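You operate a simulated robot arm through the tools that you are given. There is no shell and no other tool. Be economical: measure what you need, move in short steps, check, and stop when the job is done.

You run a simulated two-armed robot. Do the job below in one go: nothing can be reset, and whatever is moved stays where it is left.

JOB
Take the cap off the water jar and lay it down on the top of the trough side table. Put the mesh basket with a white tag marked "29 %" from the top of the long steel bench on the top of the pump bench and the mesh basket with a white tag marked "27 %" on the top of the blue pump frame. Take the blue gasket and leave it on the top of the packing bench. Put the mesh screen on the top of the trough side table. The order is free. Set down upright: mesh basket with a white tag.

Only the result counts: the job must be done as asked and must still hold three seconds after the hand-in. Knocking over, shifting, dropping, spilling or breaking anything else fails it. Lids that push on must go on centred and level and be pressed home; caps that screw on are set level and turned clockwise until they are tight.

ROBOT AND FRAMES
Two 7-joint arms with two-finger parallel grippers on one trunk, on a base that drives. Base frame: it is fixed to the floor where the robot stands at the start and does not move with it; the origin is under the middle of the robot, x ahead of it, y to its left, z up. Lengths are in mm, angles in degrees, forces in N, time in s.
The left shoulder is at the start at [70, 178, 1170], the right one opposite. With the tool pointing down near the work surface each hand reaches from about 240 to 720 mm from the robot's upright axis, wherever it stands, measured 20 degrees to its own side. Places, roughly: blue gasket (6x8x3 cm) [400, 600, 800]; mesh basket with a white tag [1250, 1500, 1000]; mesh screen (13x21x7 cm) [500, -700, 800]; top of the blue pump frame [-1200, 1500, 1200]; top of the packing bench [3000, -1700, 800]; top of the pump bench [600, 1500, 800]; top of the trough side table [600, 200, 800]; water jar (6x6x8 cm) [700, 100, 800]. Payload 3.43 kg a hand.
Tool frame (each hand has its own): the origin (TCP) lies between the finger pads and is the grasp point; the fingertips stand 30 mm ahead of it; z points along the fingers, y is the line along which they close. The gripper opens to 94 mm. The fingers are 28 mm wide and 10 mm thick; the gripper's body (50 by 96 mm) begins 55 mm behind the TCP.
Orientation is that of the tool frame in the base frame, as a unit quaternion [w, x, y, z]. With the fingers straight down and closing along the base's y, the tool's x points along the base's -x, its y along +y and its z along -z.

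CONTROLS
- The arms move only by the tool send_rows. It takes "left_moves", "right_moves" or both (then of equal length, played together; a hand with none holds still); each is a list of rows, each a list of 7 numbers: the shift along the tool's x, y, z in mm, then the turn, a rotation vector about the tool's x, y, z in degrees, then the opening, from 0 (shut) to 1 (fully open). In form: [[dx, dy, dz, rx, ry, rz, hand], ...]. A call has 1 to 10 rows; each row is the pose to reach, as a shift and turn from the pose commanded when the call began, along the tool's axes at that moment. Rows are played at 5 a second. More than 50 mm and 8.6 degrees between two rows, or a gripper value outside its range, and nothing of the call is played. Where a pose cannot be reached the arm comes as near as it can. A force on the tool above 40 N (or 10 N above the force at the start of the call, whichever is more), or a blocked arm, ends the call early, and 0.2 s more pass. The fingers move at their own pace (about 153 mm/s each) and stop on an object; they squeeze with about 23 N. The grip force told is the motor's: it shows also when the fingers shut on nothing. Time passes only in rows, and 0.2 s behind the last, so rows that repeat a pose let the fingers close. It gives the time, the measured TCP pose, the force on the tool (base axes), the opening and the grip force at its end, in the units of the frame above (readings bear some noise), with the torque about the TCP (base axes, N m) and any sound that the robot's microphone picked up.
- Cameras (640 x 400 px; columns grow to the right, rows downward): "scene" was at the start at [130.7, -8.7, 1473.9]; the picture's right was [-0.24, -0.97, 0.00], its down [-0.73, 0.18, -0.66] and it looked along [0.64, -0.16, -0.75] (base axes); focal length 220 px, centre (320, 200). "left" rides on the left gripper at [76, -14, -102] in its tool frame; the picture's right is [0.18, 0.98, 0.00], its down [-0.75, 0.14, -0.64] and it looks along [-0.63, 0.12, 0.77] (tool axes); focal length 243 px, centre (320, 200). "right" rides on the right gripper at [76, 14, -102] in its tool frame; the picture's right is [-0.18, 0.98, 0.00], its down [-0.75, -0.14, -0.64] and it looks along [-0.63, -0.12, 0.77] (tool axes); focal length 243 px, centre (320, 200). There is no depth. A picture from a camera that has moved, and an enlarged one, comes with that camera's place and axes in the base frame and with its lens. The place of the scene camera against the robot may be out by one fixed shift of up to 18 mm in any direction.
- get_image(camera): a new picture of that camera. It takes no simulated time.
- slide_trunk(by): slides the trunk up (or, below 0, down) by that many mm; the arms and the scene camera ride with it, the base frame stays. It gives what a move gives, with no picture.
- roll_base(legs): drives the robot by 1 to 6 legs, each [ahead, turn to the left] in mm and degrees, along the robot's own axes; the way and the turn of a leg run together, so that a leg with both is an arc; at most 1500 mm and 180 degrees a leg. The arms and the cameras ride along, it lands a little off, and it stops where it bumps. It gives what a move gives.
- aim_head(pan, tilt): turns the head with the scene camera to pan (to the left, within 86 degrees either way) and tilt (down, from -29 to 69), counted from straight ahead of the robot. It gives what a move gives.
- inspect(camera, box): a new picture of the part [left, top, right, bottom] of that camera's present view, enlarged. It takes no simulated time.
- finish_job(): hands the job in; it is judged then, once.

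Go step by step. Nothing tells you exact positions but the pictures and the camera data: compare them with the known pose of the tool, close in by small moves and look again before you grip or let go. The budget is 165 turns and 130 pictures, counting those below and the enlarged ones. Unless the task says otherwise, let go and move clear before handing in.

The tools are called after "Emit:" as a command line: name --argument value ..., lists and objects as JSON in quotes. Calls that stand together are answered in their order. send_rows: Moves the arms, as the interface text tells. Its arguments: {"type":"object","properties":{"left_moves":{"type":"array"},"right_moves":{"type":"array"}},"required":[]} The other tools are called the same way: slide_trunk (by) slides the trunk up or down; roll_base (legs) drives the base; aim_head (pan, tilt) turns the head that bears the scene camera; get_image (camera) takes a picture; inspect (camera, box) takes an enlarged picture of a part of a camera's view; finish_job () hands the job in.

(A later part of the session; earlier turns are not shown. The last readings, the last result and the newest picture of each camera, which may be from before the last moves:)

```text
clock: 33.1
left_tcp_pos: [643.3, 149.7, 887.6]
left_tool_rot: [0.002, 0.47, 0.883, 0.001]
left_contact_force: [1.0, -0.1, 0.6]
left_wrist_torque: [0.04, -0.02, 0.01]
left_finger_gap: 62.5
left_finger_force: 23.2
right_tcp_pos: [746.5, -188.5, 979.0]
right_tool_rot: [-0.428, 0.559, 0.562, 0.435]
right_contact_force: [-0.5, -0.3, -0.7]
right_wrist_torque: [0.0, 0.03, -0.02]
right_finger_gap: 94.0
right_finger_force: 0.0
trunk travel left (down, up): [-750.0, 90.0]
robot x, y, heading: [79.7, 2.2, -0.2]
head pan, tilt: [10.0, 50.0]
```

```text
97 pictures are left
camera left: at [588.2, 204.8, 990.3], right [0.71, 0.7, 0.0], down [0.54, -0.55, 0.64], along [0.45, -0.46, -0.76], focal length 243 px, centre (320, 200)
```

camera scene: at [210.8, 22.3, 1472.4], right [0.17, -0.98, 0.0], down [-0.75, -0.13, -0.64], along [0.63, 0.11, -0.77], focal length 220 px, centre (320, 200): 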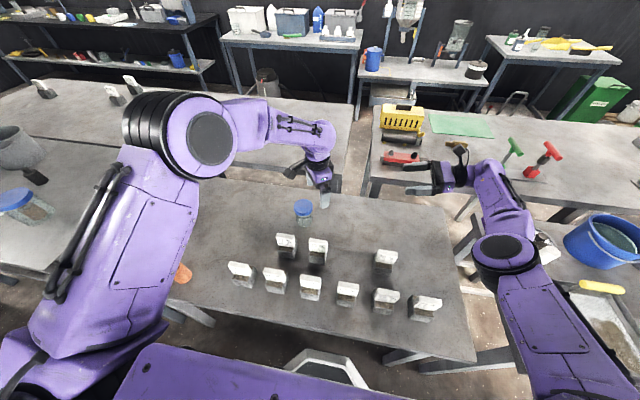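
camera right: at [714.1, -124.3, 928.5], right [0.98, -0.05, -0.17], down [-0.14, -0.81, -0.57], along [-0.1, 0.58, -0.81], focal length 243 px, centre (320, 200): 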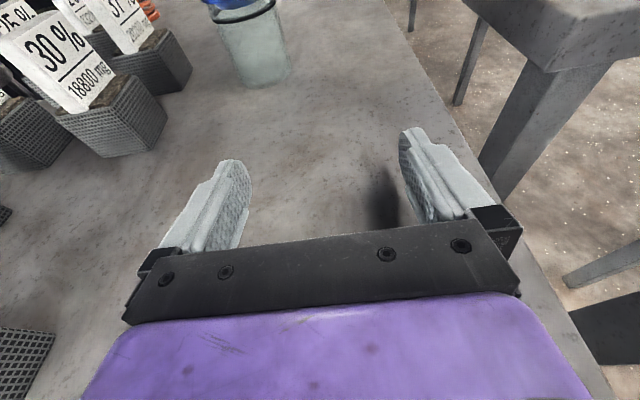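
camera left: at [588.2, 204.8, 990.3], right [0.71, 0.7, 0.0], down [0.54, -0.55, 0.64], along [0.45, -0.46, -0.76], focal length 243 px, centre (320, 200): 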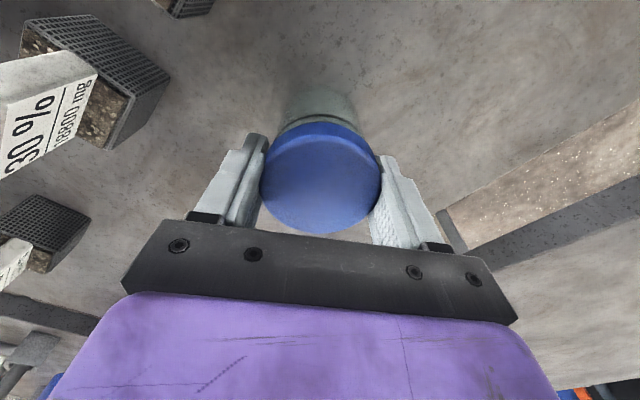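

Cap is gripped well. Lift the jar 10 mm, carry it back to its original spot, and set it down pressing lightly.

Emit:
send_rows --left_moves '[[0, 0, -10, 0, 0, 0, 0], [-16, -4, -10, 0, 0, 0, 0], [-31, -8, -10, 0, 0, 0, 0], [-46.5, -12.4, -10, 0, 0, 0, 0], [-46.5, -12.4, -10, 0, 0, 0, 0], [-46.5, -12.4, -4, 0, 0, 0, 0], [-46.5, -12.4, 0, 0, 0, 0, 0], [-46.5, -12.4, 0, 0, 0, 0, 0]]'

Emit:
send_rows --left_moves '[[0, 0, 1.5, 0, 0, 0, 0], [0, 0, 3, 0, 0, 0, 0], [0, 0, 3, 0, 0, 0, 0]]'

```text
clock: 34.9
left_tcp_pos: [659.3, 104.8, 886.8]
left_tool_rot: [0.002, 0.47, 0.883, 0.001]
left_contact_force: [-0.2, -0.1, 0.4]
left_wrist_torque: [0.0, -0.03, 0.02]
left_finger_gap: 62.7
left_finger_force: 22.8
right_tcp_pos: [745.9, -189.7, 979.5]
right_tool_rot: [-0.428, 0.559, 0.561, 0.435]
right_contact_force: [1.1, -0.1, 0.1]
right_wrist_torque: [0.02, 0.02, 0.02]
right_finger_gap: 94.4
right_finger_force: 0.1
trunk travel left (down, up): [-750.0, 90.0]
robot x, y, heading: [81.1, 2.8, -0.1]
head pan, tilt: [10.0, 50.0]
```

```text
clock: 35.7
left_tcp_pos: [658.7, 105.0, 885.8]
left_tool_rot: [0.006, 0.469, 0.883, 0.002]
left_contact_force: [2.8, -0.8, 18.3]
left_wrist_torque: [0.05, 0.16, -0.04]
left_finger_gap: 62.6
left_finger_force: 23.3
right_tcp_pos: [744.7, -189.4, 981.1]
right_tool_rot: [-0.428, 0.558, 0.561, 0.436]
right_contact_force: [0.3, -0.1, -0.1]
right_wrist_torque: [0.01, 0.0, 0.02]
right_finger_gap: 94.0
right_finger_force: 0.1
trunk travel left (down, up): [-750.0, 90.0]
robot x, y, heading: [82.1, -1.7, 0.1]
head pan, tilt: [10.0, 50.0]
```

About 18 N down. Press slightly more and turn counter-clockwise.

Emit:
send_rows --left_moves '[[0, 0, 1.0, 0, 0, 0, 0], [0, 0, 1.0, 0, 0, -8, 0], [0, 0, 1.0, 0, 0, -16, 0], [0, 0, 1.0, 0, 0, -24, 0], [0, 0, 1.0, 0, 0, -32, 0]]'

Emit:
send_rows --left_moves '[[0, 0, 0, 0, 0, -8, 0], [0, 0, 0, 0, 0, -16, 0], [0, 0, 0, 0, 0, -24, 0], [0, 0, 0, 0, 0, -32, 0], [0, 0, 0, 0, 0, -40, 0], [0, 0, 0, 0, 0, -48, 0], [0, 0, 0, 0, 0, -56, 0], [0, 0, 0, 0, 0, -64, 0], [0, 0, 0, 0, 0, -72, 0], [0, 0, 0, 0, 0, -80, 0]]'

```text
clock: 36.9
left_tcp_pos: [657.3, 104.9, 883.7]
left_tool_rot: [0.002, 0.206, 0.979, 0.001]
left_contact_force: [-0.3, -0.2, 20.2]
left_wrist_torque: [0.04, -0.07, -0.13]
left_finger_gap: 62.5
left_finger_force: 23.2
right_tcp_pos: [744.4, -190.2, 980.3]
right_tool_rot: [-0.428, 0.558, 0.561, 0.437]
right_contact_force: [0.0, 0.1, -0.7]
right_wrist_torque: [0.01, -0.01, -0.01]
right_finger_gap: 94.0
right_finger_force: 0.1
trunk travel left (down, up): [-750.0, 90.0]
robot x, y, heading: [81.8, 1.9, 0.3]
head pan, tilt: [10.0, 50.0]
```

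```text
clock: 39.1
left_tcp_pos: [657.8, 106.1, 883.9]
left_tool_rot: [0.002, -0.471, 0.882, -0.001]
left_contact_force: [1.0, 1.3, 14.2]
left_wrist_torque: [0.27, 0.02, -0.1]
left_finger_gap: 62.6
left_finger_force: 22.8
right_tcp_pos: [745.2, -189.6, 981.2]
right_tool_rot: [-0.426, 0.559, 0.561, 0.436]
right_contact_force: [-0.6, -0.9, -0.6]
right_wrist_torque: [0.0, 0.05, 0.0]
right_finger_gap: 94.1
right_finger_force: 0.2
trunk travel left (down, up): [-750.0, 90.0]
robot x, y, heading: [79.5, 1.7, 0.1]
head pan, tilt: [10.0, 50.0]
```

Emit:
send_rows --left_moves '[[0, 0, -5, 0, 0, 0, 0], [0, 0, -10, 0, 0, 0, 0], [0, 0, -15, 0, 0, 0, 0], [0, 0, -15, 0, 0, 0, 0]]'

Emit:
inspect --camera "scene" --box '[260, 150, 340, 230]'

```text
clock: 40.1
left_tcp_pos: [659.3, 104.2, 898.6]
left_tool_rot: [0.002, -0.469, 0.883, -0.002]
left_contact_force: [0.2, -1.7, -1.7]
left_wrist_torque: [0.01, -0.01, 0.01]
left_finger_gap: 62.6
left_finger_force: 22.9
right_tcp_pos: [746.4, -190.5, 978.7]
right_tool_rot: [-0.427, 0.56, 0.56, 0.436]
right_contact_force: [0.6, -0.4, -0.7]
right_wrist_torque: [0.0, 0.03, 0.01]
right_finger_gap: 94.2
right_finger_force: 0.1
trunk travel left (down, up): [-750.0, 90.0]
robot x, y, heading: [79.4, -0.0, -0.0]
head pan, tilt: [10.0, 50.0]
```

```text
5.00 times, centred on (300, 190) of scene
camera zoom: at [211.1, 22.9, 1472.4], right [0.17, -0.98, 0.0], down [-0.75, -0.13, -0.64], along [0.63, 0.11, -0.77], focal length 1101 px, centre (420, 250)
```

zoom: 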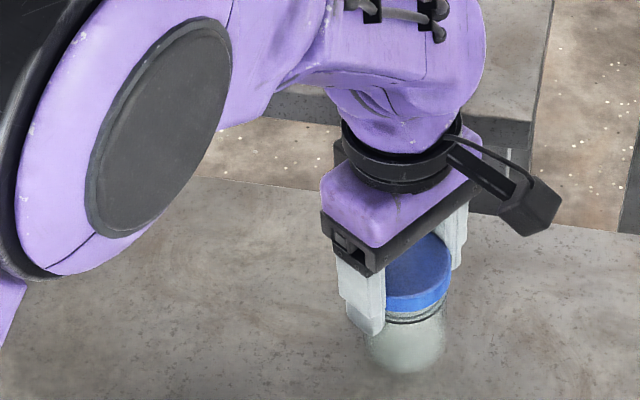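

The jar only slips on the table, so a real hold is needed. I'll restore the right hand to a downward pose and then tilt it the other way (camera below), to hold the jar in free air.

Emit:
send_rows --right_moves '[[12, -38, 2, 4.15, -4.15, -5.41, 1], [25, -76, 5, 8.3, -8.3, -10.83, 1], [38, -114, 8, 12.45, -12.45, -16.24, 1], [50, -152, 10, 16.6, -16.6, -21.66, 1], [63, -190, 13, 20.75, -20.75, -27.07, 1], [76, -228, 15, 24.9, -24.9, -32.49, 1], [88, -266, 18, 29.05, -29.05, -37.9, 1]]'

Emit:
send_rows --right_moves '[[0, 0, 0, 4.15, -4.15, -5.41, 1], [0, 0, 0, 8.3, -8.3, -10.83, 1], [0, 0, 0, 12.45, -12.45, -16.24, 1], [0, 0, 0, 16.6, -16.6, -21.66, 1], [0, 0, 0, 20.75, -20.75, -27.07, 1], [0, 0, 0, 24.9, -24.9, -32.49, 1], [0, 0, 0, 29.05, -29.05, -37.9, 1]]'

```text
clock: 41.7
left_tcp_pos: [658.7, 107.0, 898.0]
left_tool_rot: [0.002, -0.47, 0.883, -0.002]
left_contact_force: [0.4, 1.7, -0.8]
left_wrist_torque: [-0.05, -0.03, 0.03]
left_finger_gap: 62.5
left_finger_force: 23.5
right_tcp_pos: [718.5, -86.6, 1089.2]
right_tool_rot: [-0.243, 0.323, 0.88, 0.25]
right_contact_force: [-0.5, 0.7, -0.9]
right_wrist_torque: [-0.04, -0.01, 0.04]
right_finger_gap: 94.0
right_finger_force: 0.1
right hand out of reach, approached as far as the arm can: row 1, 2, 3, 4, 5, 6, 7
trunk travel left (down, up): [-750.0, 90.0]
robot x, y, heading: [76.7, 1.5, 0.0]
head pan, tilt: [10.0, 50.0]
```

```text
clock: 43.3
left_tcp_pos: [658.3, 105.8, 899.0]
left_tool_rot: [0.002, -0.47, 0.883, -0.002]
left_contact_force: [0.1, -0.1, -0.1]
left_wrist_torque: [0.0, -0.01, 0.01]
left_finger_gap: 62.7
left_finger_force: 22.9
right_tcp_pos: [723.3, -88.8, 1086.8]
right_tool_rot: [0.008, 0.002, 1.0, 0.001]
right_contact_force: [0.1, -0.4, -0.2]
right_wrist_torque: [0.01, -0.04, 0.0]
right_finger_gap: 93.9
right_finger_force: 0.1
trunk travel left (down, up): [-750.0, 90.0]
robot x, y, heading: [83.6, -1.1, 0.0]
head pan, tilt: [10.0, 50.0]
```

Emit:
send_rows --right_moves '[[40, 0, 0, 0, 0, 0, 1], [80, 0, 0, 0, 0, 0, 1], [120, 0, 0, 0, 0, 0, 1], [160, 0, 0, 0, 0, 0, 1], [200, 0, 0, 0, 0, 0, 1]]'

Emit:
get_image --camera "scene"

```text
clock: 44.5
left_tcp_pos: [658.2, 104.1, 898.9]
left_tool_rot: [0.002, -0.469, 0.883, -0.002]
left_contact_force: [0.2, 0.2, -0.5]
left_wrist_torque: [0.04, -0.01, -0.01]
left_finger_gap: 62.7
left_finger_force: 22.5
right_tcp_pos: [523.4, -87.3, 1082.4]
right_tool_rot: [0.007, 0.003, 1.0, 0.002]
right_contact_force: [-0.4, -0.1, 0.1]
right_wrist_torque: [0.01, -0.07, 0.01]
right_finger_gap: 94.0
right_finger_force: 0.0
trunk travel left (down, up): [-750.0, 90.0]
robot x, y, heading: [82.4, 1.3, -0.2]
head pan, tilt: [10.0, 50.0]
```

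```text
95 pictures are left
camera scene: at [208.7, 23.0, 1472.6], right [0.17, -0.98, 0.0], down [-0.75, -0.13, -0.64], along [0.63, 0.11, -0.77], focal length 220 px, centre (320, 200)
```

scene: 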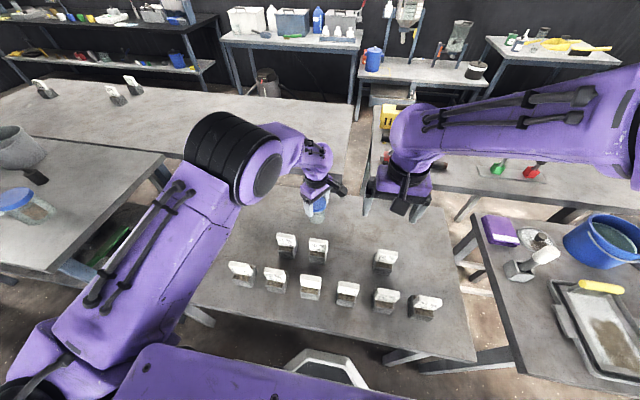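

Right hand is free again. Now tilt it to point along +y with its camera below, at a high free place.

Emit:
send_rows --right_moves '[[-4, -18, 0, -4.62, -4.62, -4.62, 1], [-9, -36, 0, -9.24, -9.24, -9.24, 1], [-14, -54, 0, -13.86, -13.86, -13.86, 1], [-18, -72, 0, -18.48, -18.48, -18.48, 1], [-23, -90, 0, -23.1, -23.1, -23.1, 1], [-28, -108, 0, -27.7, -27.7, -27.7, 1], [-32, -126, 0, -32.3, -32.3, -32.3, 1], [-37, -143, 0, -37, -37, -37, 1]]'

Emit:
send_rows --right_moves '[[0, 0, 0, -4.62, -4.62, -4.62, 1], [0, 0, 0, -9.24, -9.24, -9.24, 1], [0, 0, 0, -13.86, -13.86, -13.86, 1], [0, 0, 0, -18.48, -18.48, -18.48, 1], [0, 0, 0, -23.1, -23.1, -23.1, 1], [0, 0, 0, -27.7, -27.7, -27.7, 1], [0, 0, 0, -32.3, -32.3, -32.3, 1]]'

Emit:
get_image --camera "scene"

```text
clock: 46.3
left_tcp_pos: [658.3, 104.3, 898.8]
left_tool_rot: [0.002, -0.469, 0.883, 0.0]
left_contact_force: [-0.6, -0.3, -0.3]
left_wrist_torque: [0.02, 0.01, 0.01]
left_finger_gap: 62.6
left_finger_force: 22.9
right_tcp_pos: [560.6, -232.6, 1081.4]
right_tool_rot: [0.313, -0.305, 0.846, 0.306]
right_contact_force: [0.6, -0.4, 0.7]
right_wrist_torque: [0.01, 0.02, 0.01]
right_finger_gap: 94.0
right_finger_force: 0.0
trunk travel left (down, up): [-750.0, 90.0]
robot x, y, heading: [76.3, -3.2, 0.1]
head pan, tilt: [10.0, 50.0]
```

```text
clock: 47.9
left_tcp_pos: [659.7, 105.5, 897.6]
left_tool_rot: [0.002, -0.469, 0.883, -0.001]
left_contact_force: [0.8, -0.3, -0.9]
left_wrist_torque: [0.0, 0.02, -0.03]
left_finger_gap: 62.7
left_finger_force: 23.1
right_tcp_pos: [561.8, -231.8, 1083.0]
right_tool_rot: [0.506, -0.5, 0.496, 0.497]
right_contact_force: [-0.4, 0.2, -1.4]
right_wrist_torque: [0.01, -0.01, -0.03]
right_finger_gap: 94.1
right_finger_force: 0.1
trunk travel left (down, up): [-750.0, 90.0]
robot x, y, heading: [80.5, 2.1, -0.0]
head pan, tilt: [10.0, 50.0]
```

```text
94 pictures are left
camera scene: at [212.1, 22.7, 1472.3], right [0.17, -0.98, 0.0], down [-0.76, -0.13, -0.64], along [0.63, 0.11, -0.77], focal length 220 px, centre (320, 200)
```

scene: 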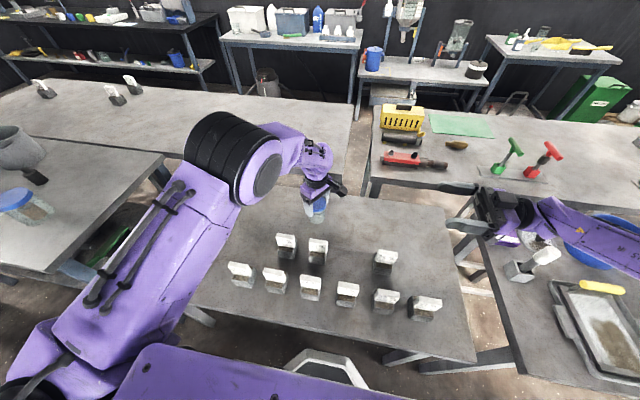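

Right hand reached horizontal. Now lift the jar with the left hand to the meeting place, then view with the right camera.

Emit:
send_rows --left_moves '[[0, 0, -40, 0, 0, 0, 0], [0, 0, -80, 0, 0, 0, 0], [20, 2, -115, 0, 0, 0, 0], [40, 4, -150, 0, 0, 0, 0], [60, 7, -180, 0, 0, 0, 0], [80, 9, -192, 0, 0, 0, 0], [92, 10.7, -192, 0, 0, 0, 0], [92, 10.7, -192, 0, 0, 0, 0]]' --right_moves '[[0, 0, 0, 0, 0, 0, 1], [0, 0, 0, 0, 0, 0, 1], [15, -10, 30, 0, 0, 0, 1], [30, -20, 65, 0, 0, 0, 1], [45, -30, 95, 0, 0, 0, 1], [53, -37, 130, 0, 0, 0, 1], [53, -37, 130, 0, 0, 0, 1], [53, -37, 130, 0, 0, 0, 1]]'

Emit:
get_image --camera "right"

Emit:
get_image --camera "scene"

```text
clock: 49.7
left_tcp_pos: [600.2, 37.2, 1092.3]
left_tool_rot: [-0.001, -0.473, 0.881, -0.008]
left_contact_force: [-0.2, 0.2, -0.5]
left_wrist_torque: [-0.02, 0.0, -0.02]
left_finger_gap: 62.4
left_finger_force: 22.7
right_tcp_pos: [599.1, -100.6, 1030.7]
right_tool_rot: [0.505, -0.501, 0.497, 0.497]
right_contact_force: [0.5, -0.3, -0.5]
right_wrist_torque: [-0.01, -0.01, 0.02]
right_finger_gap: 94.1
right_finger_force: 0.1
trunk travel left (down, up): [-750.0, 90.0]
robot x, y, heading: [83.6, 2.7, -0.1]
head pan, tilt: [10.0, 50.0]
```

```text
93 pictures are left
camera right: at [585.5, -200.7, 952.5], right [-0.98, 0.0, 0.17], down [0.13, -0.65, 0.75], along [0.12, 0.76, 0.64], focal length 243 px, centre (320, 200)
```

right: 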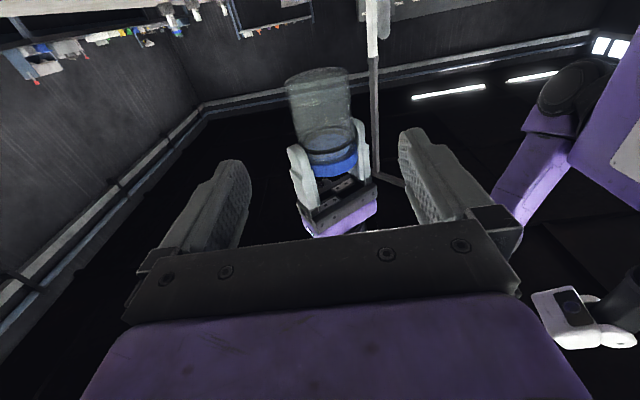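

```text
92 pictures are left
camera scene: at [211.1, 22.9, 1472.4], right [0.17, -0.98, 0.0], down [-0.75, -0.13, -0.64], along [0.63, 0.11, -0.77], focal length 220 px, centre (320, 200)
```

scene: 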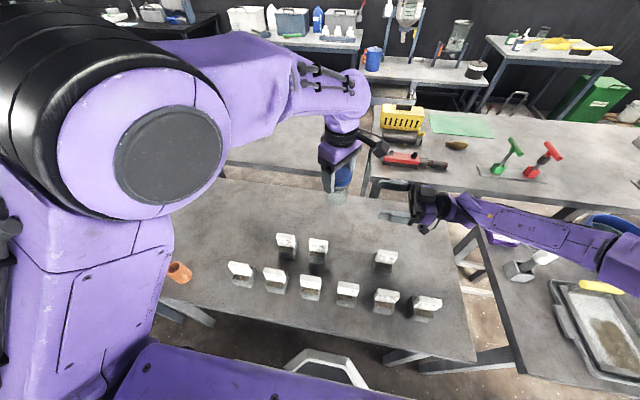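

Aligned. Move the right hand in around the jar body and close on it.

Emit:
send_rows --right_moves '[[0, 0, 40, 0, 0, 0, 1], [0, 0, 80, 0, 0, 0, 1], [0, 0, 110, 0, 0, 0, 1], [0, 0, 131, 0, 0, 0, 1], [0, 0, 131, 0, 0, 0, 1]]'

Emit:
get_image --camera "right"

```text
clock: 50.9
left_tcp_pos: [599.5, 36.0, 1093.5]
left_tool_rot: [0.0, -0.472, 0.881, -0.008]
left_contact_force: [0.2, -1.1, -0.7]
left_wrist_torque: [0.04, -0.03, -0.01]
left_finger_gap: 62.7
left_finger_force: 22.6
right_tcp_pos: [600.0, 30.7, 1032.3]
right_tool_rot: [0.506, -0.5, 0.497, 0.497]
right_contact_force: [0.0, 0.6, -0.1]
right_wrist_torque: [0.01, -0.03, 0.0]
right_finger_gap: 93.8
right_finger_force: 0.0
trunk travel left (down, up): [-750.0, 90.0]
robot x, y, heading: [80.1, 0.7, -0.1]
head pan, tilt: [10.0, 50.0]
```

```text
91 pictures are left
camera right: at [586.3, -70.0, 953.7], right [-0.98, 0.0, 0.17], down [0.13, -0.65, 0.75], along [0.11, 0.76, 0.64], focal length 243 px, centre (320, 200)
```

right: 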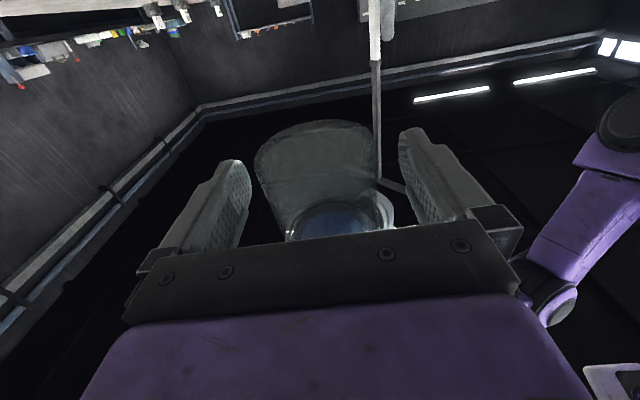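

Jar sits between the right fingers. Close, then turn the cap counter-clockwise with the left.

Emit:
send_rows --right_moves '[[0, 0, 0, 0, 0, 0, 0], [0, 0, 0, 0, 0, 0, 0], [0, 0, 0, 0, 0, 0, 0], [0, 0, 0, 0, 0, 0, 0]]'

Emit:
send_rows --left_moves '[[0, 0, 0, 0, 0, -8, 0], [0, 0, 0, 0, 0, -16, 0], [0, 0, 0, 0, 0, -24, 0], [0, 0, 0, 0, 0, -32, 0], [0, 0, 0, 0, 0, -40, 0]]'

```text
clock: 51.9
left_tcp_pos: [600.4, 36.8, 1092.8]
left_tool_rot: [-0.001, -0.473, 0.881, -0.007]
left_contact_force: [-3.8, -9.4, 2.6]
left_wrist_torque: [-0.1, -0.03, 0.03]
left_finger_gap: 62.4
left_finger_force: 23.1
right_tcp_pos: [600.6, 30.3, 1032.2]
right_tool_rot: [0.506, -0.5, 0.497, 0.497]
right_contact_force: [4.3, 8.8, -2.4]
right_wrist_torque: [-0.52, 0.31, -0.03]
right_finger_gap: 61.8
right_finger_force: 23.7
trunk travel left (down, up): [-750.0, 90.0]
robot x, y, heading: [77.8, 2.4, -0.0]
head pan, tilt: [10.0, 50.0]
```

```text
clock: 53.1
left_tcp_pos: [604.4, 43.9, 1103.5]
left_tool_rot: [0.02, 0.753, -0.657, 0.021]
left_contact_force: [-12.6, -0.5, -12.5]
left_wrist_torque: [0.17, 0.66, -0.28]
left_finger_gap: 63.3
left_finger_force: 23.2
right_tcp_pos: [600.5, 29.6, 1031.9]
right_tool_rot: [0.507, -0.499, 0.499, 0.496]
right_contact_force: [13.8, 0.3, 10.2]
right_wrist_torque: [-0.04, 0.25, 0.08]
right_finger_gap: 61.3
right_finger_force: 22.5
trunk travel left (down, up): [-750.0, 90.0]
robot x, y, heading: [82.7, 0.2, -0.1]
head pan, tilt: [10.0, 50.0]
```

Emit:
get_image --camera "left"

Emit:
inspect --camera "scene" --box '[290, 130, 450, 230]'

```text
90 pictures are left
camera left: at [627.4, -23.9, 1210.8], right [-0.95, -0.32, 0.01], down [-0.25, 0.76, 0.6], along [-0.2, 0.56, -0.8], focal length 243 px, centre (320, 200)
```

left: 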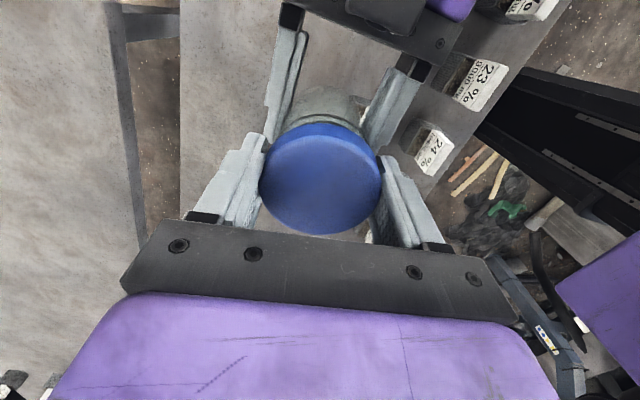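

```text
4.00 times, centred on (370, 180) of scene
camera zoom: at [211.0, 22.9, 1472.4], right [0.17, -0.98, 0.0], down [-0.75, -0.13, -0.64], along [0.63, 0.11, -0.77], focal length 881 px, centre (120, 280)
```

zoom: 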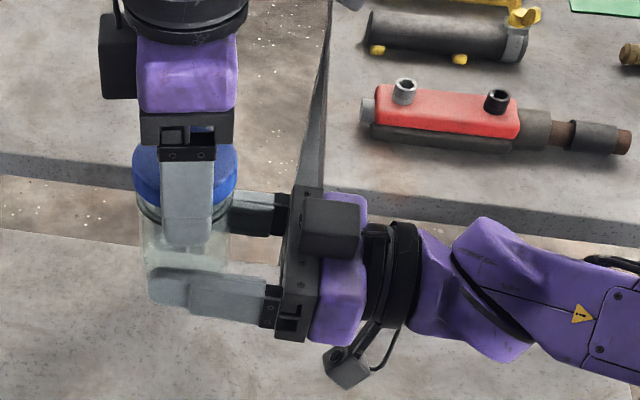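

Emit:
send_rows --left_moves '[[0, 0, 0, 0, 0, 0, 0], [0, 0, 0, 0, 0, 0, 0]]'

```text
clock: 53.7
left_tcp_pos: [605.2, 43.8, 1103.7]
left_tool_rot: [0.02, 0.753, -0.657, 0.02]
left_contact_force: [-17.7, 2.1, -6.1]
left_wrist_torque: [0.12, 0.83, -0.21]
left_finger_gap: 63.0
left_finger_force: 23.2
right_tcp_pos: [602.2, 29.4, 1031.7]
right_tool_rot: [0.506, -0.499, 0.499, 0.496]
right_contact_force: [18.1, -2.1, 4.4]
right_wrist_torque: [0.05, 0.47, -0.03]
right_finger_gap: 61.5
right_finger_force: 23.1
trunk travel left (down, up): [-750.0, 90.0]
robot x, y, heading: [79.8, 1.4, 0.2]
head pan, tilt: [10.0, 50.0]
```

The left hand is straining. I'll open it and raise it to see how the cap sits.

Emit:
send_rows --left_moves '[[0, 0, 0, 0, 0, 0, 1], [0, 0, 0, 0, 0, 0, 1], [0, 0, -35, 0, 0, 0, 1], [0, 0, -70, 0, 0, 0, 1]]'

Emit:
get_image --camera "left"

Emit:
get_image --camera "right"

```text
clock: 54.7
left_tcp_pos: [596.6, 35.3, 1161.4]
left_tool_rot: [0.0, 0.744, -0.669, 0.004]
left_contact_force: [0.0, -0.1, -0.1]
left_wrist_torque: [-0.01, -0.03, 0.01]
left_finger_gap: 94.0
left_finger_force: 0.0
right_tcp_pos: [599.0, 29.4, 1031.8]
right_tool_rot: [0.506, -0.501, 0.496, 0.497]
right_contact_force: [-0.1, -0.5, -0.8]
right_wrist_torque: [0.01, 0.01, 0.0]
right_finger_gap: 61.5
right_finger_force: 22.8
trunk travel left (down, up): [-750.0, 90.0]
robot x, y, heading: [80.2, 0.3, 0.2]
head pan, tilt: [10.0, 50.0]
```

```text
88 pictures are left
camera left: at [617.4, -39.9, 1265.1], right [-0.96, -0.29, 0.0], down [-0.22, 0.74, 0.64], along [-0.18, 0.61, -0.77], focal length 243 px, centre (320, 200)
```

left: 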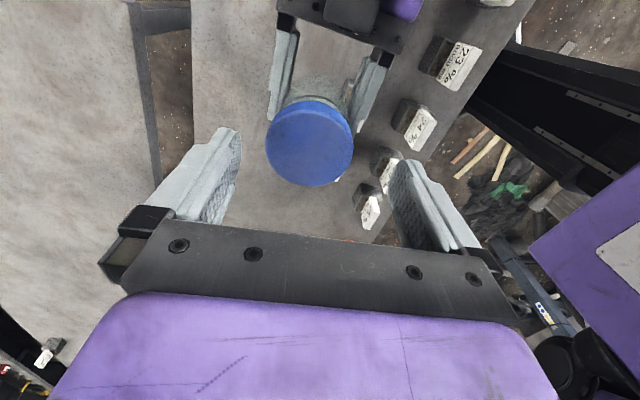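

```text
87 pictures are left
camera right: at [585.3, -70.7, 954.1], right [-0.99, 0.0, 0.17], down [0.13, -0.65, 0.75], along [0.11, 0.76, 0.64], focal length 243 px, centre (320, 200)
```

right: 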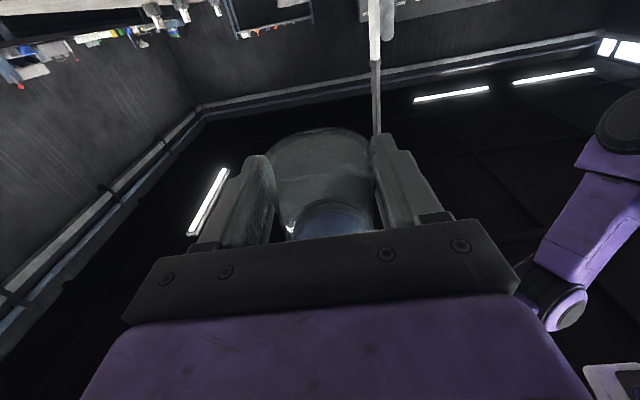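

Emit:
inspect --camera "scene" --box '[300, 150, 400, 220]'

```text
5.71 times, centred on (350, 185) of scene
camera zoom: at [209.3, 22.1, 1472.5], right [0.17, -0.98, 0.0], down [-0.75, -0.13, -0.64], along [0.63, 0.11, -0.77], focal length 1258 px, centre (149, 286)
```

zoom: 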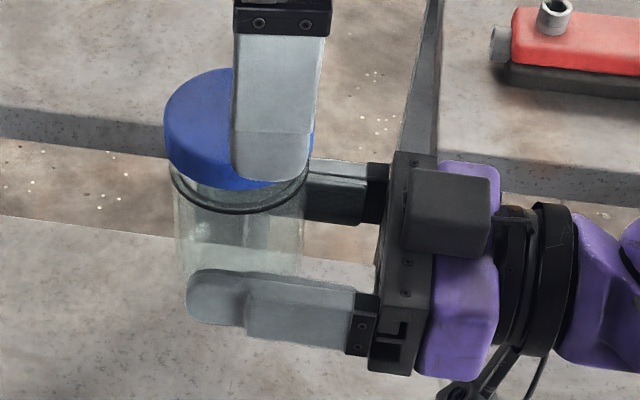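

The cap seems already loosened, sitting slightly tilted on the held jar. I'll regrip it a bit higher and pull gently up.

Emit:
send_rows --left_moves '[[-6, -4, 25, 0, 0, 0, 1], [-6, -4, 52, 0, 0, 0, 1], [-6, -4, 52, 0, 0, 0, 0], [-6, -4, 52, 0, 0, 0, 0], [-6, -4, 52, 0, 0, 0, 0]]'

Emit:
get_image --camera "left"

Emit:
send_rows --left_moves '[[0, 0, -4, 0, 0, 0, 0], [0, 0, -8, 0, 0, 0, 0]]'

```text
clock: 55.9
left_tcp_pos: [604.4, 43.4, 1115.6]
left_tool_rot: [0.004, 0.747, -0.665, 0.012]
left_contact_force: [-10.4, -8.8, 13.2]
left_wrist_torque: [-0.59, 0.73, -0.07]
left_finger_gap: 61.9
left_finger_force: 22.6
right_tcp_pos: [601.4, 30.0, 1030.4]
right_tool_rot: [0.504, -0.501, 0.498, 0.497]
right_contact_force: [9.5, 9.7, -14.1]
right_wrist_torque: [-0.31, 0.23, -0.02]
right_finger_gap: 61.4
right_finger_force: 22.8
trunk travel left (down, up): [-750.0, 90.0]
robot x, y, heading: [80.9, 0.0, 0.1]
head pan, tilt: [10.0, 50.0]
```

```text
85 pictures are left
camera left: at [625.0, -28.1, 1220.9], right [-0.96, -0.3, -0.01], down [-0.24, 0.75, 0.62], along [-0.18, 0.6, -0.78], focal length 243 px, centre (320, 200)
```

left: 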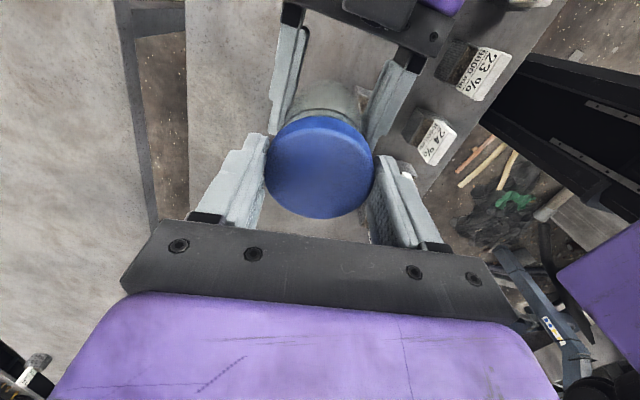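

```text
clock: 56.5
left_tcp_pos: [603.6, 46.3, 1118.3]
left_tool_rot: [0.004, 0.747, -0.664, 0.006]
left_contact_force: [1.1, -1.3, -2.6]
left_wrist_torque: [-0.21, -0.18, -0.02]
left_finger_gap: 61.5
left_finger_force: 22.7
right_tcp_pos: [600.5, 30.8, 1033.6]
right_tool_rot: [0.506, -0.5, 0.496, 0.497]
right_contact_force: [0.0, 0.8, 0.5]
right_wrist_torque: [0.1, 0.09, 0.01]
right_finger_gap: 60.8
right_finger_force: 23.0
trunk travel left (down, up): [-750.0, 90.0]
robot x, y, heading: [79.1, 0.9, 0.1]
head pan, tilt: [10.0, 50.0]
```

Emit:
send_rows --left_moves '[[0, 0, -6, 0, 0, 0, 0], [0, 0, -12, 0, 0, 0, 0], [0, 0, -18, 0, 0, 0, 0]]'

Emit:
inspect --camera "scene" --box '[290, 130, 420, 220]'

```text
clock: 57.3
left_tcp_pos: [600.7, 42.4, 1134.6]
left_tool_rot: [0.001, 0.744, -0.668, 0.002]
left_contact_force: [-1.6, 6.3, -17.8]
left_wrist_torque: [0.44, 0.16, 0.04]
left_finger_gap: 61.0
left_finger_force: 23.3
right_tcp_pos: [600.9, 29.7, 1032.7]
right_tool_rot: [0.507, -0.5, 0.497, 0.496]
right_contact_force: [3.1, -5.5, 16.6]
right_wrist_torque: [0.39, 0.16, -0.09]
right_finger_gap: 59.5
right_finger_force: 22.7
trunk travel left (down, up): [-750.0, 90.0]
robot x, y, heading: [76.9, 1.2, 0.1]
head pan, tilt: [10.0, 50.0]
```

```text
4.44 times, centred on (355, 175) of scene
camera zoom: at [210.6, 22.7, 1472.5], right [0.17, -0.98, 0.0], down [-0.75, -0.13, -0.64], along [0.63, 0.11, -0.77], focal length 978 px, centre (164, 311)
```

zoom: 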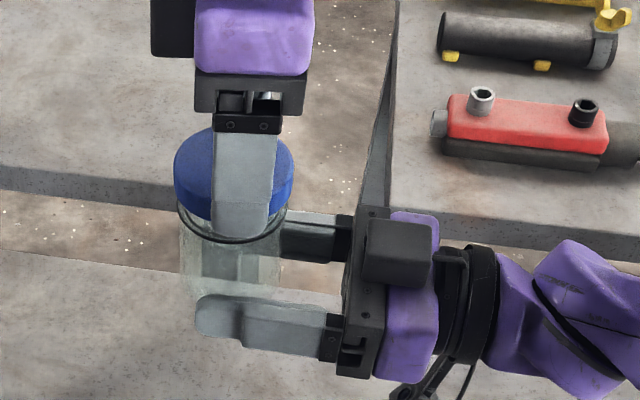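

The cap is still on; the jar slid up in the right fingers. I'll regrip the jar body with the right hand 25 mm higher while the left holds it, then wind the left wrist to a yaw that keeps its fingers clear of the right ones.

Emit:
send_rows --right_moves '[[0, 0, 0, 0, 0, 0, 1], [0, 0, 0, 0, 0, 0, 1], [0, 0, 0, 0, 0, 0, 1], [-12, 0, 0, 0, 0, 0, 1], [-25, 0, 5, 0, 0, 0, 1], [-25, 0, 5, 0, 0, 0, 1]]'

Emit:
get_image --camera "right"

Emit:
inspect --camera "scene" --box '[290, 130, 420, 220]'

```text
clock: 58.7
left_tcp_pos: [601.3, 42.1, 1136.0]
left_tool_rot: [0.001, 0.745, -0.667, 0.003]
left_contact_force: [0.2, 0.1, -0.8]
left_wrist_torque: [-0.01, 0.0, -0.01]
left_finger_gap: 60.9
left_finger_force: 22.4
right_tcp_pos: [599.8, 34.3, 1057.6]
right_tool_rot: [0.505, -0.501, 0.497, 0.497]
right_contact_force: [0.3, 0.5, -0.4]
right_wrist_torque: [-0.03, 0.0, 0.0]
right_finger_gap: 94.0
right_finger_force: 0.2
trunk travel left (down, up): [-750.0, 90.0]
robot x, y, heading: [80.5, 6.3, 0.1]
head pan, tilt: [10.0, 50.0]
```

```text
83 pictures are left
camera right: at [585.8, -65.8, 978.9], right [-0.98, 0.0, 0.17], down [0.13, -0.65, 0.75], along [0.12, 0.76, 0.64], focal length 243 px, centre (320, 200)
```

right: 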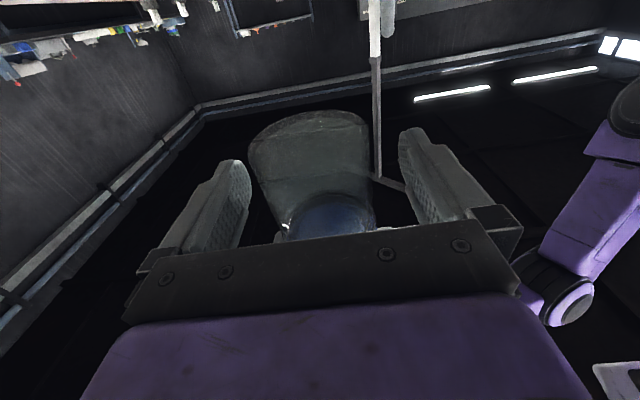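

```text
4.44 times, centred on (355, 175) of scene
camera zoom: at [211.1, 22.8, 1472.4], right [0.17, -0.98, 0.0], down [-0.75, -0.13, -0.64], along [0.63, 0.11, -0.77], focal length 978 px, centre (164, 311)
```

zoom: 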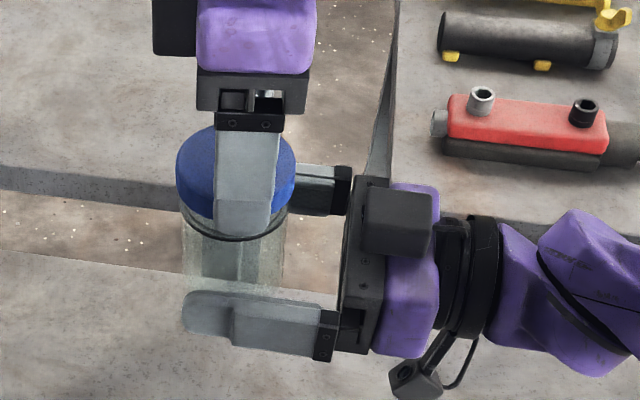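

Emit:
send_rows --right_moves '[[0, 0, 0, 0, 0, 0, 0], [0, 0, 0, 0, 0, 0, 0], [0, 0, 0, 0, 0, 0, 0], [0, 0, 0, 0, 0, 0, 0], [0, 0, 0, 0, 0, 0, 0], [0, 0, 0, 0, 0, 0, 0], [0, 0, 0, 0, 0, 0, 0]]' --left_moves '[[0, 0, 0, 0, 0, 0, 0], [0, 0, 0, 0, 0, 0, 0], [0, 0, 0, 0, 0, 0, 0], [0, 0, 0, 0, 0, 0, 1], [0, 0, 0, 0, 0, 0, 1], [0, 0, -30, 0, 0, 0, 1], [0, 0, -60, 0, 0, 0, 1]]'

Emit:
send_rows --left_moves '[[0, 0, 0, 0, 0, 8.4, 1], [0, 0, 0, 0, 0, 16.8, 1], [0, 0, 0, 0, 0, 25.2, 1], [0, 0, 0, 0, 0, 33.6, 1], [0, 0, 0, 0, 0, 42, 1], [0, 0, 0, 0, 0, 50.4, 1], [0, 0, 0, 0, 0, 58.8, 1], [0, 0, 0, 0, 0, 67.2, 1], [0, 0, 0, 0, 0, 75.6, 1], [0, 0, 0, 0, 0, 84, 1]]'

Emit:
send_rows --left_moves '[[0, 0, 0, 0, 0, 8.4, 1], [0, 0, 0, 0, 0, 16.8, 1], [0, 0, 0, 0, 0, 25.2, 1], [0, 0, 0, 0, 0, 33.6, 1], [0, 0, 0, 0, 0, 42, 1], [0, 0, 0, 0, 0, 50.4, 1], [0, 0, 0, 0, 0, 56, 1]]'

Emit:
get_image --camera "left"

Emit:
inspect --camera "scene" --box '[290, 130, 420, 220]'

```text
clock: 60.3
left_tcp_pos: [600.6, 40.7, 1193.7]
left_tool_rot: [-0.002, 0.743, -0.669, 0.002]
left_contact_force: [0.3, 0.1, 0.0]
left_wrist_torque: [-0.02, 0.01, 0.02]
left_finger_gap: 94.0
left_finger_force: 0.1
right_tcp_pos: [600.7, 35.1, 1057.6]
right_tool_rot: [0.505, -0.501, 0.497, 0.497]
right_contact_force: [-0.1, 0.2, 0.9]
right_wrist_torque: [-0.01, 0.03, -0.02]
right_finger_gap: 61.9
right_finger_force: 22.6
trunk travel left (down, up): [-750.0, 90.0]
robot x, y, heading: [81.1, -1.0, 0.1]
head pan, tilt: [10.0, 50.0]
```

```text
clock: 62.5
left_tcp_pos: [600.4, 39.9, 1193.7]
left_tool_rot: [0.004, -0.104, 0.995, 0.0]
left_contact_force: [0.3, -1.2, -1.1]
left_wrist_torque: [-0.02, 0.02, 0.01]
left_finger_gap: 94.3
left_finger_force: 0.1
right_tcp_pos: [599.8, 34.6, 1056.7]
right_tool_rot: [0.505, -0.5, 0.498, 0.497]
right_contact_force: [-0.2, -0.1, -1.0]
right_wrist_torque: [0.02, -0.04, 0.03]
right_finger_gap: 62.0
right_finger_force: 22.8
trunk travel left (down, up): [-750.0, 90.0]
robot x, y, heading: [80.6, -0.3, -0.2]
head pan, tilt: [10.0, 50.0]
```

```text
clock: 64.1
left_tcp_pos: [600.7, 40.5, 1192.9]
left_tool_rot: [0.002, 0.375, 0.927, 0.001]
left_contact_force: [0.2, 0.2, -0.1]
left_wrist_torque: [0.0, -0.04, -0.04]
left_finger_gap: 94.0
left_finger_force: 0.0
right_tcp_pos: [599.9, 34.6, 1056.7]
right_tool_rot: [0.505, -0.5, 0.498, 0.497]
right_contact_force: [0.0, -0.6, -0.1]
right_wrist_torque: [0.0, 0.04, 0.0]
right_finger_gap: 61.9
right_finger_force: 22.8
trunk travel left (down, up): [-750.0, 90.0]
robot x, y, heading: [81.1, -1.2, -0.1]
head pan, tilt: [10.0, 50.0]
```

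```text
81 pictures are left
camera left: at [535.3, 83.3, 1296.5], right [0.55, 0.83, 0.0], down [0.64, -0.42, 0.64], along [0.54, -0.35, -0.76], focal length 243 px, centre (320, 200)
```

left: 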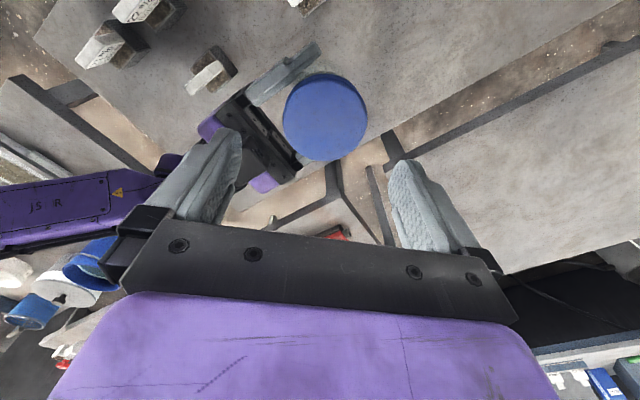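

```text
4.44 times, centred on (355, 175) of scene
camera zoom: at [211.0, 23.0, 1472.4], right [0.17, -0.98, 0.0], down [-0.75, -0.13, -0.64], along [0.63, 0.11, -0.77], focal length 978 px, centre (164, 311)
```

zoom: 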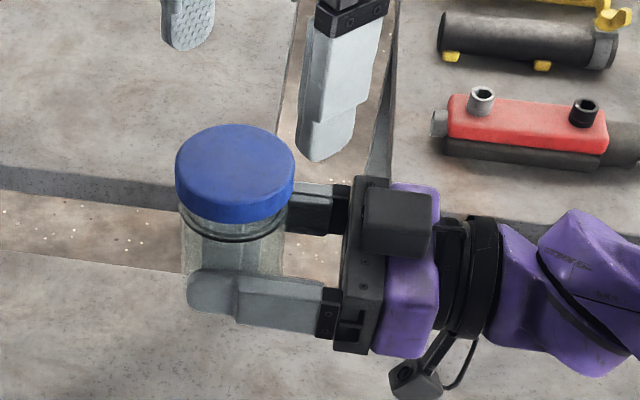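

Cap centre is near [598, 48, 1119]. Lower, grip it, and turn counter-clockwise from here.

Emit:
send_rows --left_moves '[[7, 3.6, 30, 0, 0, 0, 1], [7, 3.6, 63, 0, 0, 0, 1], [7, 3.6, 63, 0, 0, 0, 0], [7, 3.6, 63, 0, 0, 0, 0], [7, 3.6, 63, 0, 0, 0, 0]]'

Emit:
get_image --camera "left"

Emit:
send_rows --left_moves '[[0, 0, 0, 0, 0, -8, 0], [0, 0, 0, 0, 0, -16, 0], [0, 0, 0, 0, 0, -24, 0], [0, 0, 0, 0, 0, -32, 0]]'

```text
clock: 65.3
left_tcp_pos: [598.4, 49.7, 1129.9]
left_tool_rot: [0.001, 0.374, 0.927, 0.001]
left_contact_force: [-5.5, -4.6, 1.6]
left_wrist_torque: [-0.13, 0.18, -0.04]
left_finger_gap: 60.6
left_finger_force: 23.1
right_tcp_pos: [600.8, 35.1, 1056.3]
right_tool_rot: [0.506, -0.501, 0.497, 0.497]
right_contact_force: [5.3, 3.7, -1.4]
right_wrist_torque: [-0.21, 0.18, -0.02]
right_finger_gap: 61.8
right_finger_force: 23.1
trunk travel left (down, up): [-750.0, 90.0]
robot x, y, heading: [79.6, 1.3, -0.2]
head pan, tilt: [10.0, 50.0]
```

```text
79 pictures are left
camera left: at [531.8, 91.5, 1233.6], right [0.55, 0.83, 0.0], down [0.64, -0.42, 0.64], along [0.54, -0.35, -0.76], focal length 243 px, centre (320, 200)
```

left: 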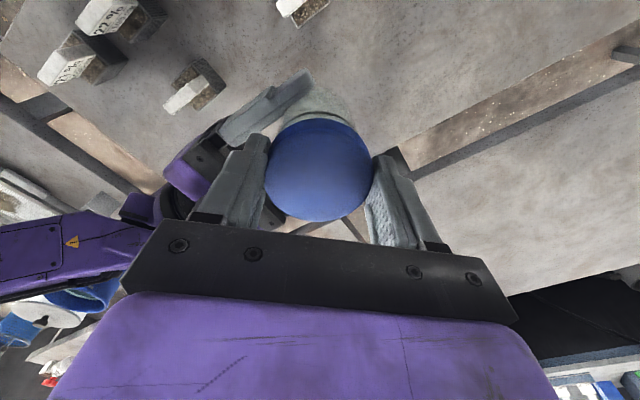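

```text
clock: 66.3
left_tcp_pos: [598.0, 48.2, 1130.2]
left_tool_rot: [0.001, 0.103, 0.995, 0.0]
left_contact_force: [-12.6, -11.2, -0.7]
left_wrist_torque: [-0.45, 0.65, -0.16]
left_finger_gap: 61.3
left_finger_force: 23.1
right_tcp_pos: [599.4, 33.9, 1056.9]
right_tool_rot: [0.505, -0.5, 0.498, 0.497]
right_contact_force: [13.6, 9.7, 0.4]
right_wrist_torque: [-0.29, 0.34, -0.06]
right_finger_gap: 61.8
right_finger_force: 22.6
trunk travel left (down, up): [-750.0, 90.0]
robot x, y, heading: [80.7, -1.9, -0.4]
head pan, tilt: [10.0, 50.0]
```

Turning smoothly with the hand positions steady. Continue.

Emit:
send_rows --left_moves '[[0, 0, 0, 0, 0, -8, 0], [0, 0, 0, 0, 0, -16, 0], [0, 0, 0, 0, 0, -24, 0], [0, 0, 0, 0, 0, -32, 0], [0, 0, 0, 0, 0, -40, 0], [0, 0, 0, 0, 0, -48, 0]]'

Emit:
inspect --camera "scene" --box '[290, 130, 420, 220]'

```text
clock: 67.7
left_tcp_pos: [599.5, 49.0, 1131.3]
left_tool_rot: [0.003, -0.31, 0.951, 0.0]
left_contact_force: [0.2, 0.5, 1.0]
left_wrist_torque: [-0.15, 0.14, -0.01]
left_finger_gap: 61.0
left_finger_force: 23.4
right_tcp_pos: [600.4, 35.0, 1056.5]
right_tool_rot: [0.505, -0.5, 0.499, 0.497]
right_contact_force: [0.2, 0.7, -1.0]
right_wrist_torque: [0.07, -0.19, 0.04]
right_finger_gap: 61.7
right_finger_force: 23.3
trunk travel left (down, up): [-750.0, 90.0]
robot x, y, heading: [80.5, -0.3, -0.2]
head pan, tilt: [10.0, 50.0]
```

```text
4.44 times, centred on (355, 175) of scene
camera zoom: at [210.9, 22.8, 1472.4], right [0.17, -0.98, 0.0], down [-0.75, -0.13, -0.64], along [0.63, 0.11, -0.77], focal length 978 px, centre (164, 311)
```

zoom: 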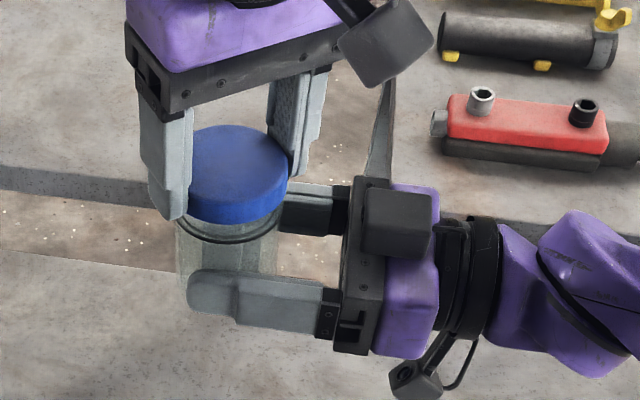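

Forces dropped to nearly zero; the cap may be free. Gentle upward test.

Emit:
send_rows --left_moves '[[0, 0, -4, 0, 0, 0, 0], [0, 0, -8, 0, 0, 0, 0], [0, 0, -12, 0, 0, 0, 0]]'

Emit:
inspect --camera "scene" --box '[290, 130, 420, 220]'

```text
clock: 68.5
left_tcp_pos: [598.1, 48.5, 1142.2]
left_tool_rot: [0.002, -0.309, 0.951, -0.001]
left_contact_force: [2.4, -1.8, -16.1]
left_wrist_torque: [-0.02, -0.14, 0.01]
left_finger_gap: 61.0
left_finger_force: 23.2
right_tcp_pos: [599.5, 35.0, 1058.2]
right_tool_rot: [0.506, -0.5, 0.497, 0.497]
right_contact_force: [-2.2, 1.7, 16.1]
right_wrist_torque: [0.11, 0.02, -0.02]
right_finger_gap: 62.0
right_finger_force: 23.0
trunk travel left (down, up): [-750.0, 90.0]
robot x, y, heading: [81.7, 3.6, 0.3]
head pan, tilt: [10.0, 50.0]
```

```text
4.44 times, centred on (355, 175) of scene
camera zoom: at [210.9, 23.0, 1472.4], right [0.17, -0.98, 0.0], down [-0.75, -0.13, -0.64], along [0.63, 0.11, -0.77], focal length 978 px, centre (164, 311)
```

zoom: 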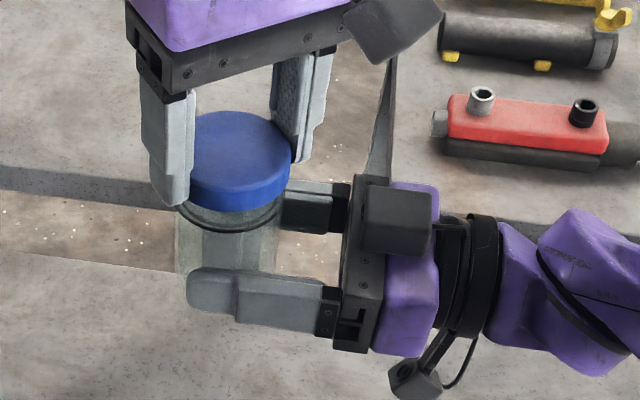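

Compared with before, the cap rose but the jar's ring stayed — the cap is coming off. Continue pulling.

Emit:
send_rows --left_moves '[[0, 0, -5, 0, 0, 0, 0], [0, 0, -10, 0, 0, 0, 0], [0, 0, -15, 0, 0, 0, 0]]'

Emit:
inspect --camera "scene" --box '[290, 130, 420, 220]'

```text
clock: 69.3
left_tcp_pos: [597.6, 48.2, 1157.7]
left_tool_rot: [0.001, -0.309, 0.951, 0.0]
left_contact_force: [0.8, -0.4, -17.4]
left_wrist_torque: [0.12, 0.07, 0.03]
left_finger_gap: 60.7
left_finger_force: 23.0
right_tcp_pos: [600.1, 35.6, 1057.8]
right_tool_rot: [0.506, -0.499, 0.498, 0.496]
right_contact_force: [0.0, -0.5, 16.0]
right_wrist_torque: [0.08, 0.02, -0.03]
right_finger_gap: 61.6
right_finger_force: 22.8
trunk travel left (down, up): [-750.0, 90.0]
robot x, y, heading: [78.2, 1.3, -0.1]
head pan, tilt: [10.0, 50.0]
```

```text
4.44 times, centred on (355, 175) of scene
camera zoom: at [210.9, 23.0, 1472.4], right [0.17, -0.98, 0.0], down [-0.75, -0.13, -0.64], along [0.63, 0.11, -0.77], focal length 978 px, centre (164, 311)
```

zoom: 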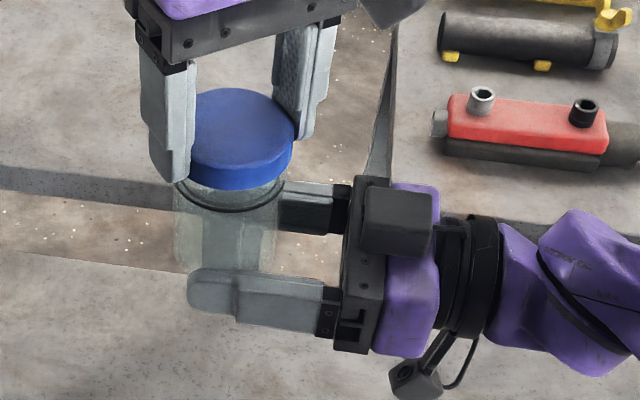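

The cap has risen on its thread but needs more turns. Regrip the jar with the right hand 22 mm higher, then rewind the left wrist around the cap.

Emit:
send_rows --right_moves '[[0, 0, 0, 0, 0, 0, 1], [0, 0, 0, 0, 0, 0, 1], [0, 0, 0, 0, 0, 0, 1], [-11, 0, 0, 0, 0, 0, 1], [-22, 0, 6, 0, 0, 0, 1], [-22, 0, 6, 0, 0, 0, 0], [-22, 0, 6, 0, 0, 0, 0], [-22, 0, 6, 0, 0, 0, 0]]'

Emit:
send_rows --left_moves '[[0, 0, 0, 0, 0, 0, 1], [0, 0, 0, 0, 0, 0, 1], [0, 0, 0, 0, 0, 8.5, 1], [0, 0, 0, 0, 0, 17, 1], [0, 0, 0, 0, 0, 25.5, 1], [0, 0, 0, 0, 0, 34, 1], [0, 0, 0, 0, 0, 42.5, 1], [0, 0, 0, 0, 0, 51, 1], [0, 0, 0, 0, 0, 59.5, 1], [0, 0, 0, 0, 0, 68, 1]]'

Emit:
get_image --camera "left"

```text
clock: 71.1
left_tcp_pos: [598.5, 48.2, 1158.1]
left_tool_rot: [0.002, -0.308, 0.951, 0.0]
left_contact_force: [-2.2, 0.9, -0.1]
left_wrist_torque: [0.04, 0.08, 0.0]
left_finger_gap: 60.6
left_finger_force: 22.5
right_tcp_pos: [599.1, 41.7, 1079.1]
right_tool_rot: [0.506, -0.5, 0.498, 0.497]
right_contact_force: [1.2, -0.6, -0.4]
right_wrist_torque: [0.07, 0.02, 0.02]
right_finger_gap: 61.4
right_finger_force: 22.9
trunk travel left (down, up): [-750.0, 90.0]
robot x, y, heading: [79.2, 3.2, -0.1]
head pan, tilt: [10.0, 50.0]
```

```text
clock: 73.3
left_tcp_pos: [597.7, 47.5, 1157.4]
left_tool_rot: [0.003, 0.276, 0.961, 0.002]
left_contact_force: [0.0, 0.7, 0.3]
left_wrist_torque: [0.01, 0.02, 0.02]
left_finger_gap: 93.8
left_finger_force: 0.1
right_tcp_pos: [599.3, 41.6, 1078.0]
right_tool_rot: [0.506, -0.501, 0.497, 0.497]
right_contact_force: [0.2, -0.2, -0.4]
right_wrist_torque: [-0.03, -0.03, -0.01]
right_finger_gap: 61.5
right_finger_force: 22.9
trunk travel left (down, up): [-750.0, 90.0]
robot x, y, heading: [77.1, 2.1, -0.1]
head pan, tilt: [10.0, 50.0]
```

```text
75 pictures are left
camera left: at [525.3, 76.6, 1260.8], right [0.37, 0.93, 0.0], down [0.71, -0.28, 0.65], along [0.6, -0.24, -0.76], focal length 243 px, centre (320, 200)
```

left: 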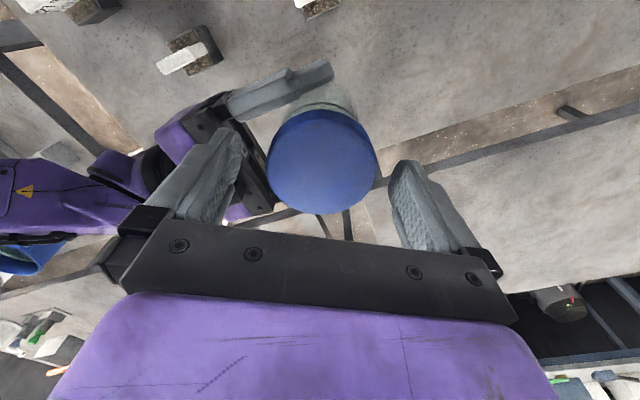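

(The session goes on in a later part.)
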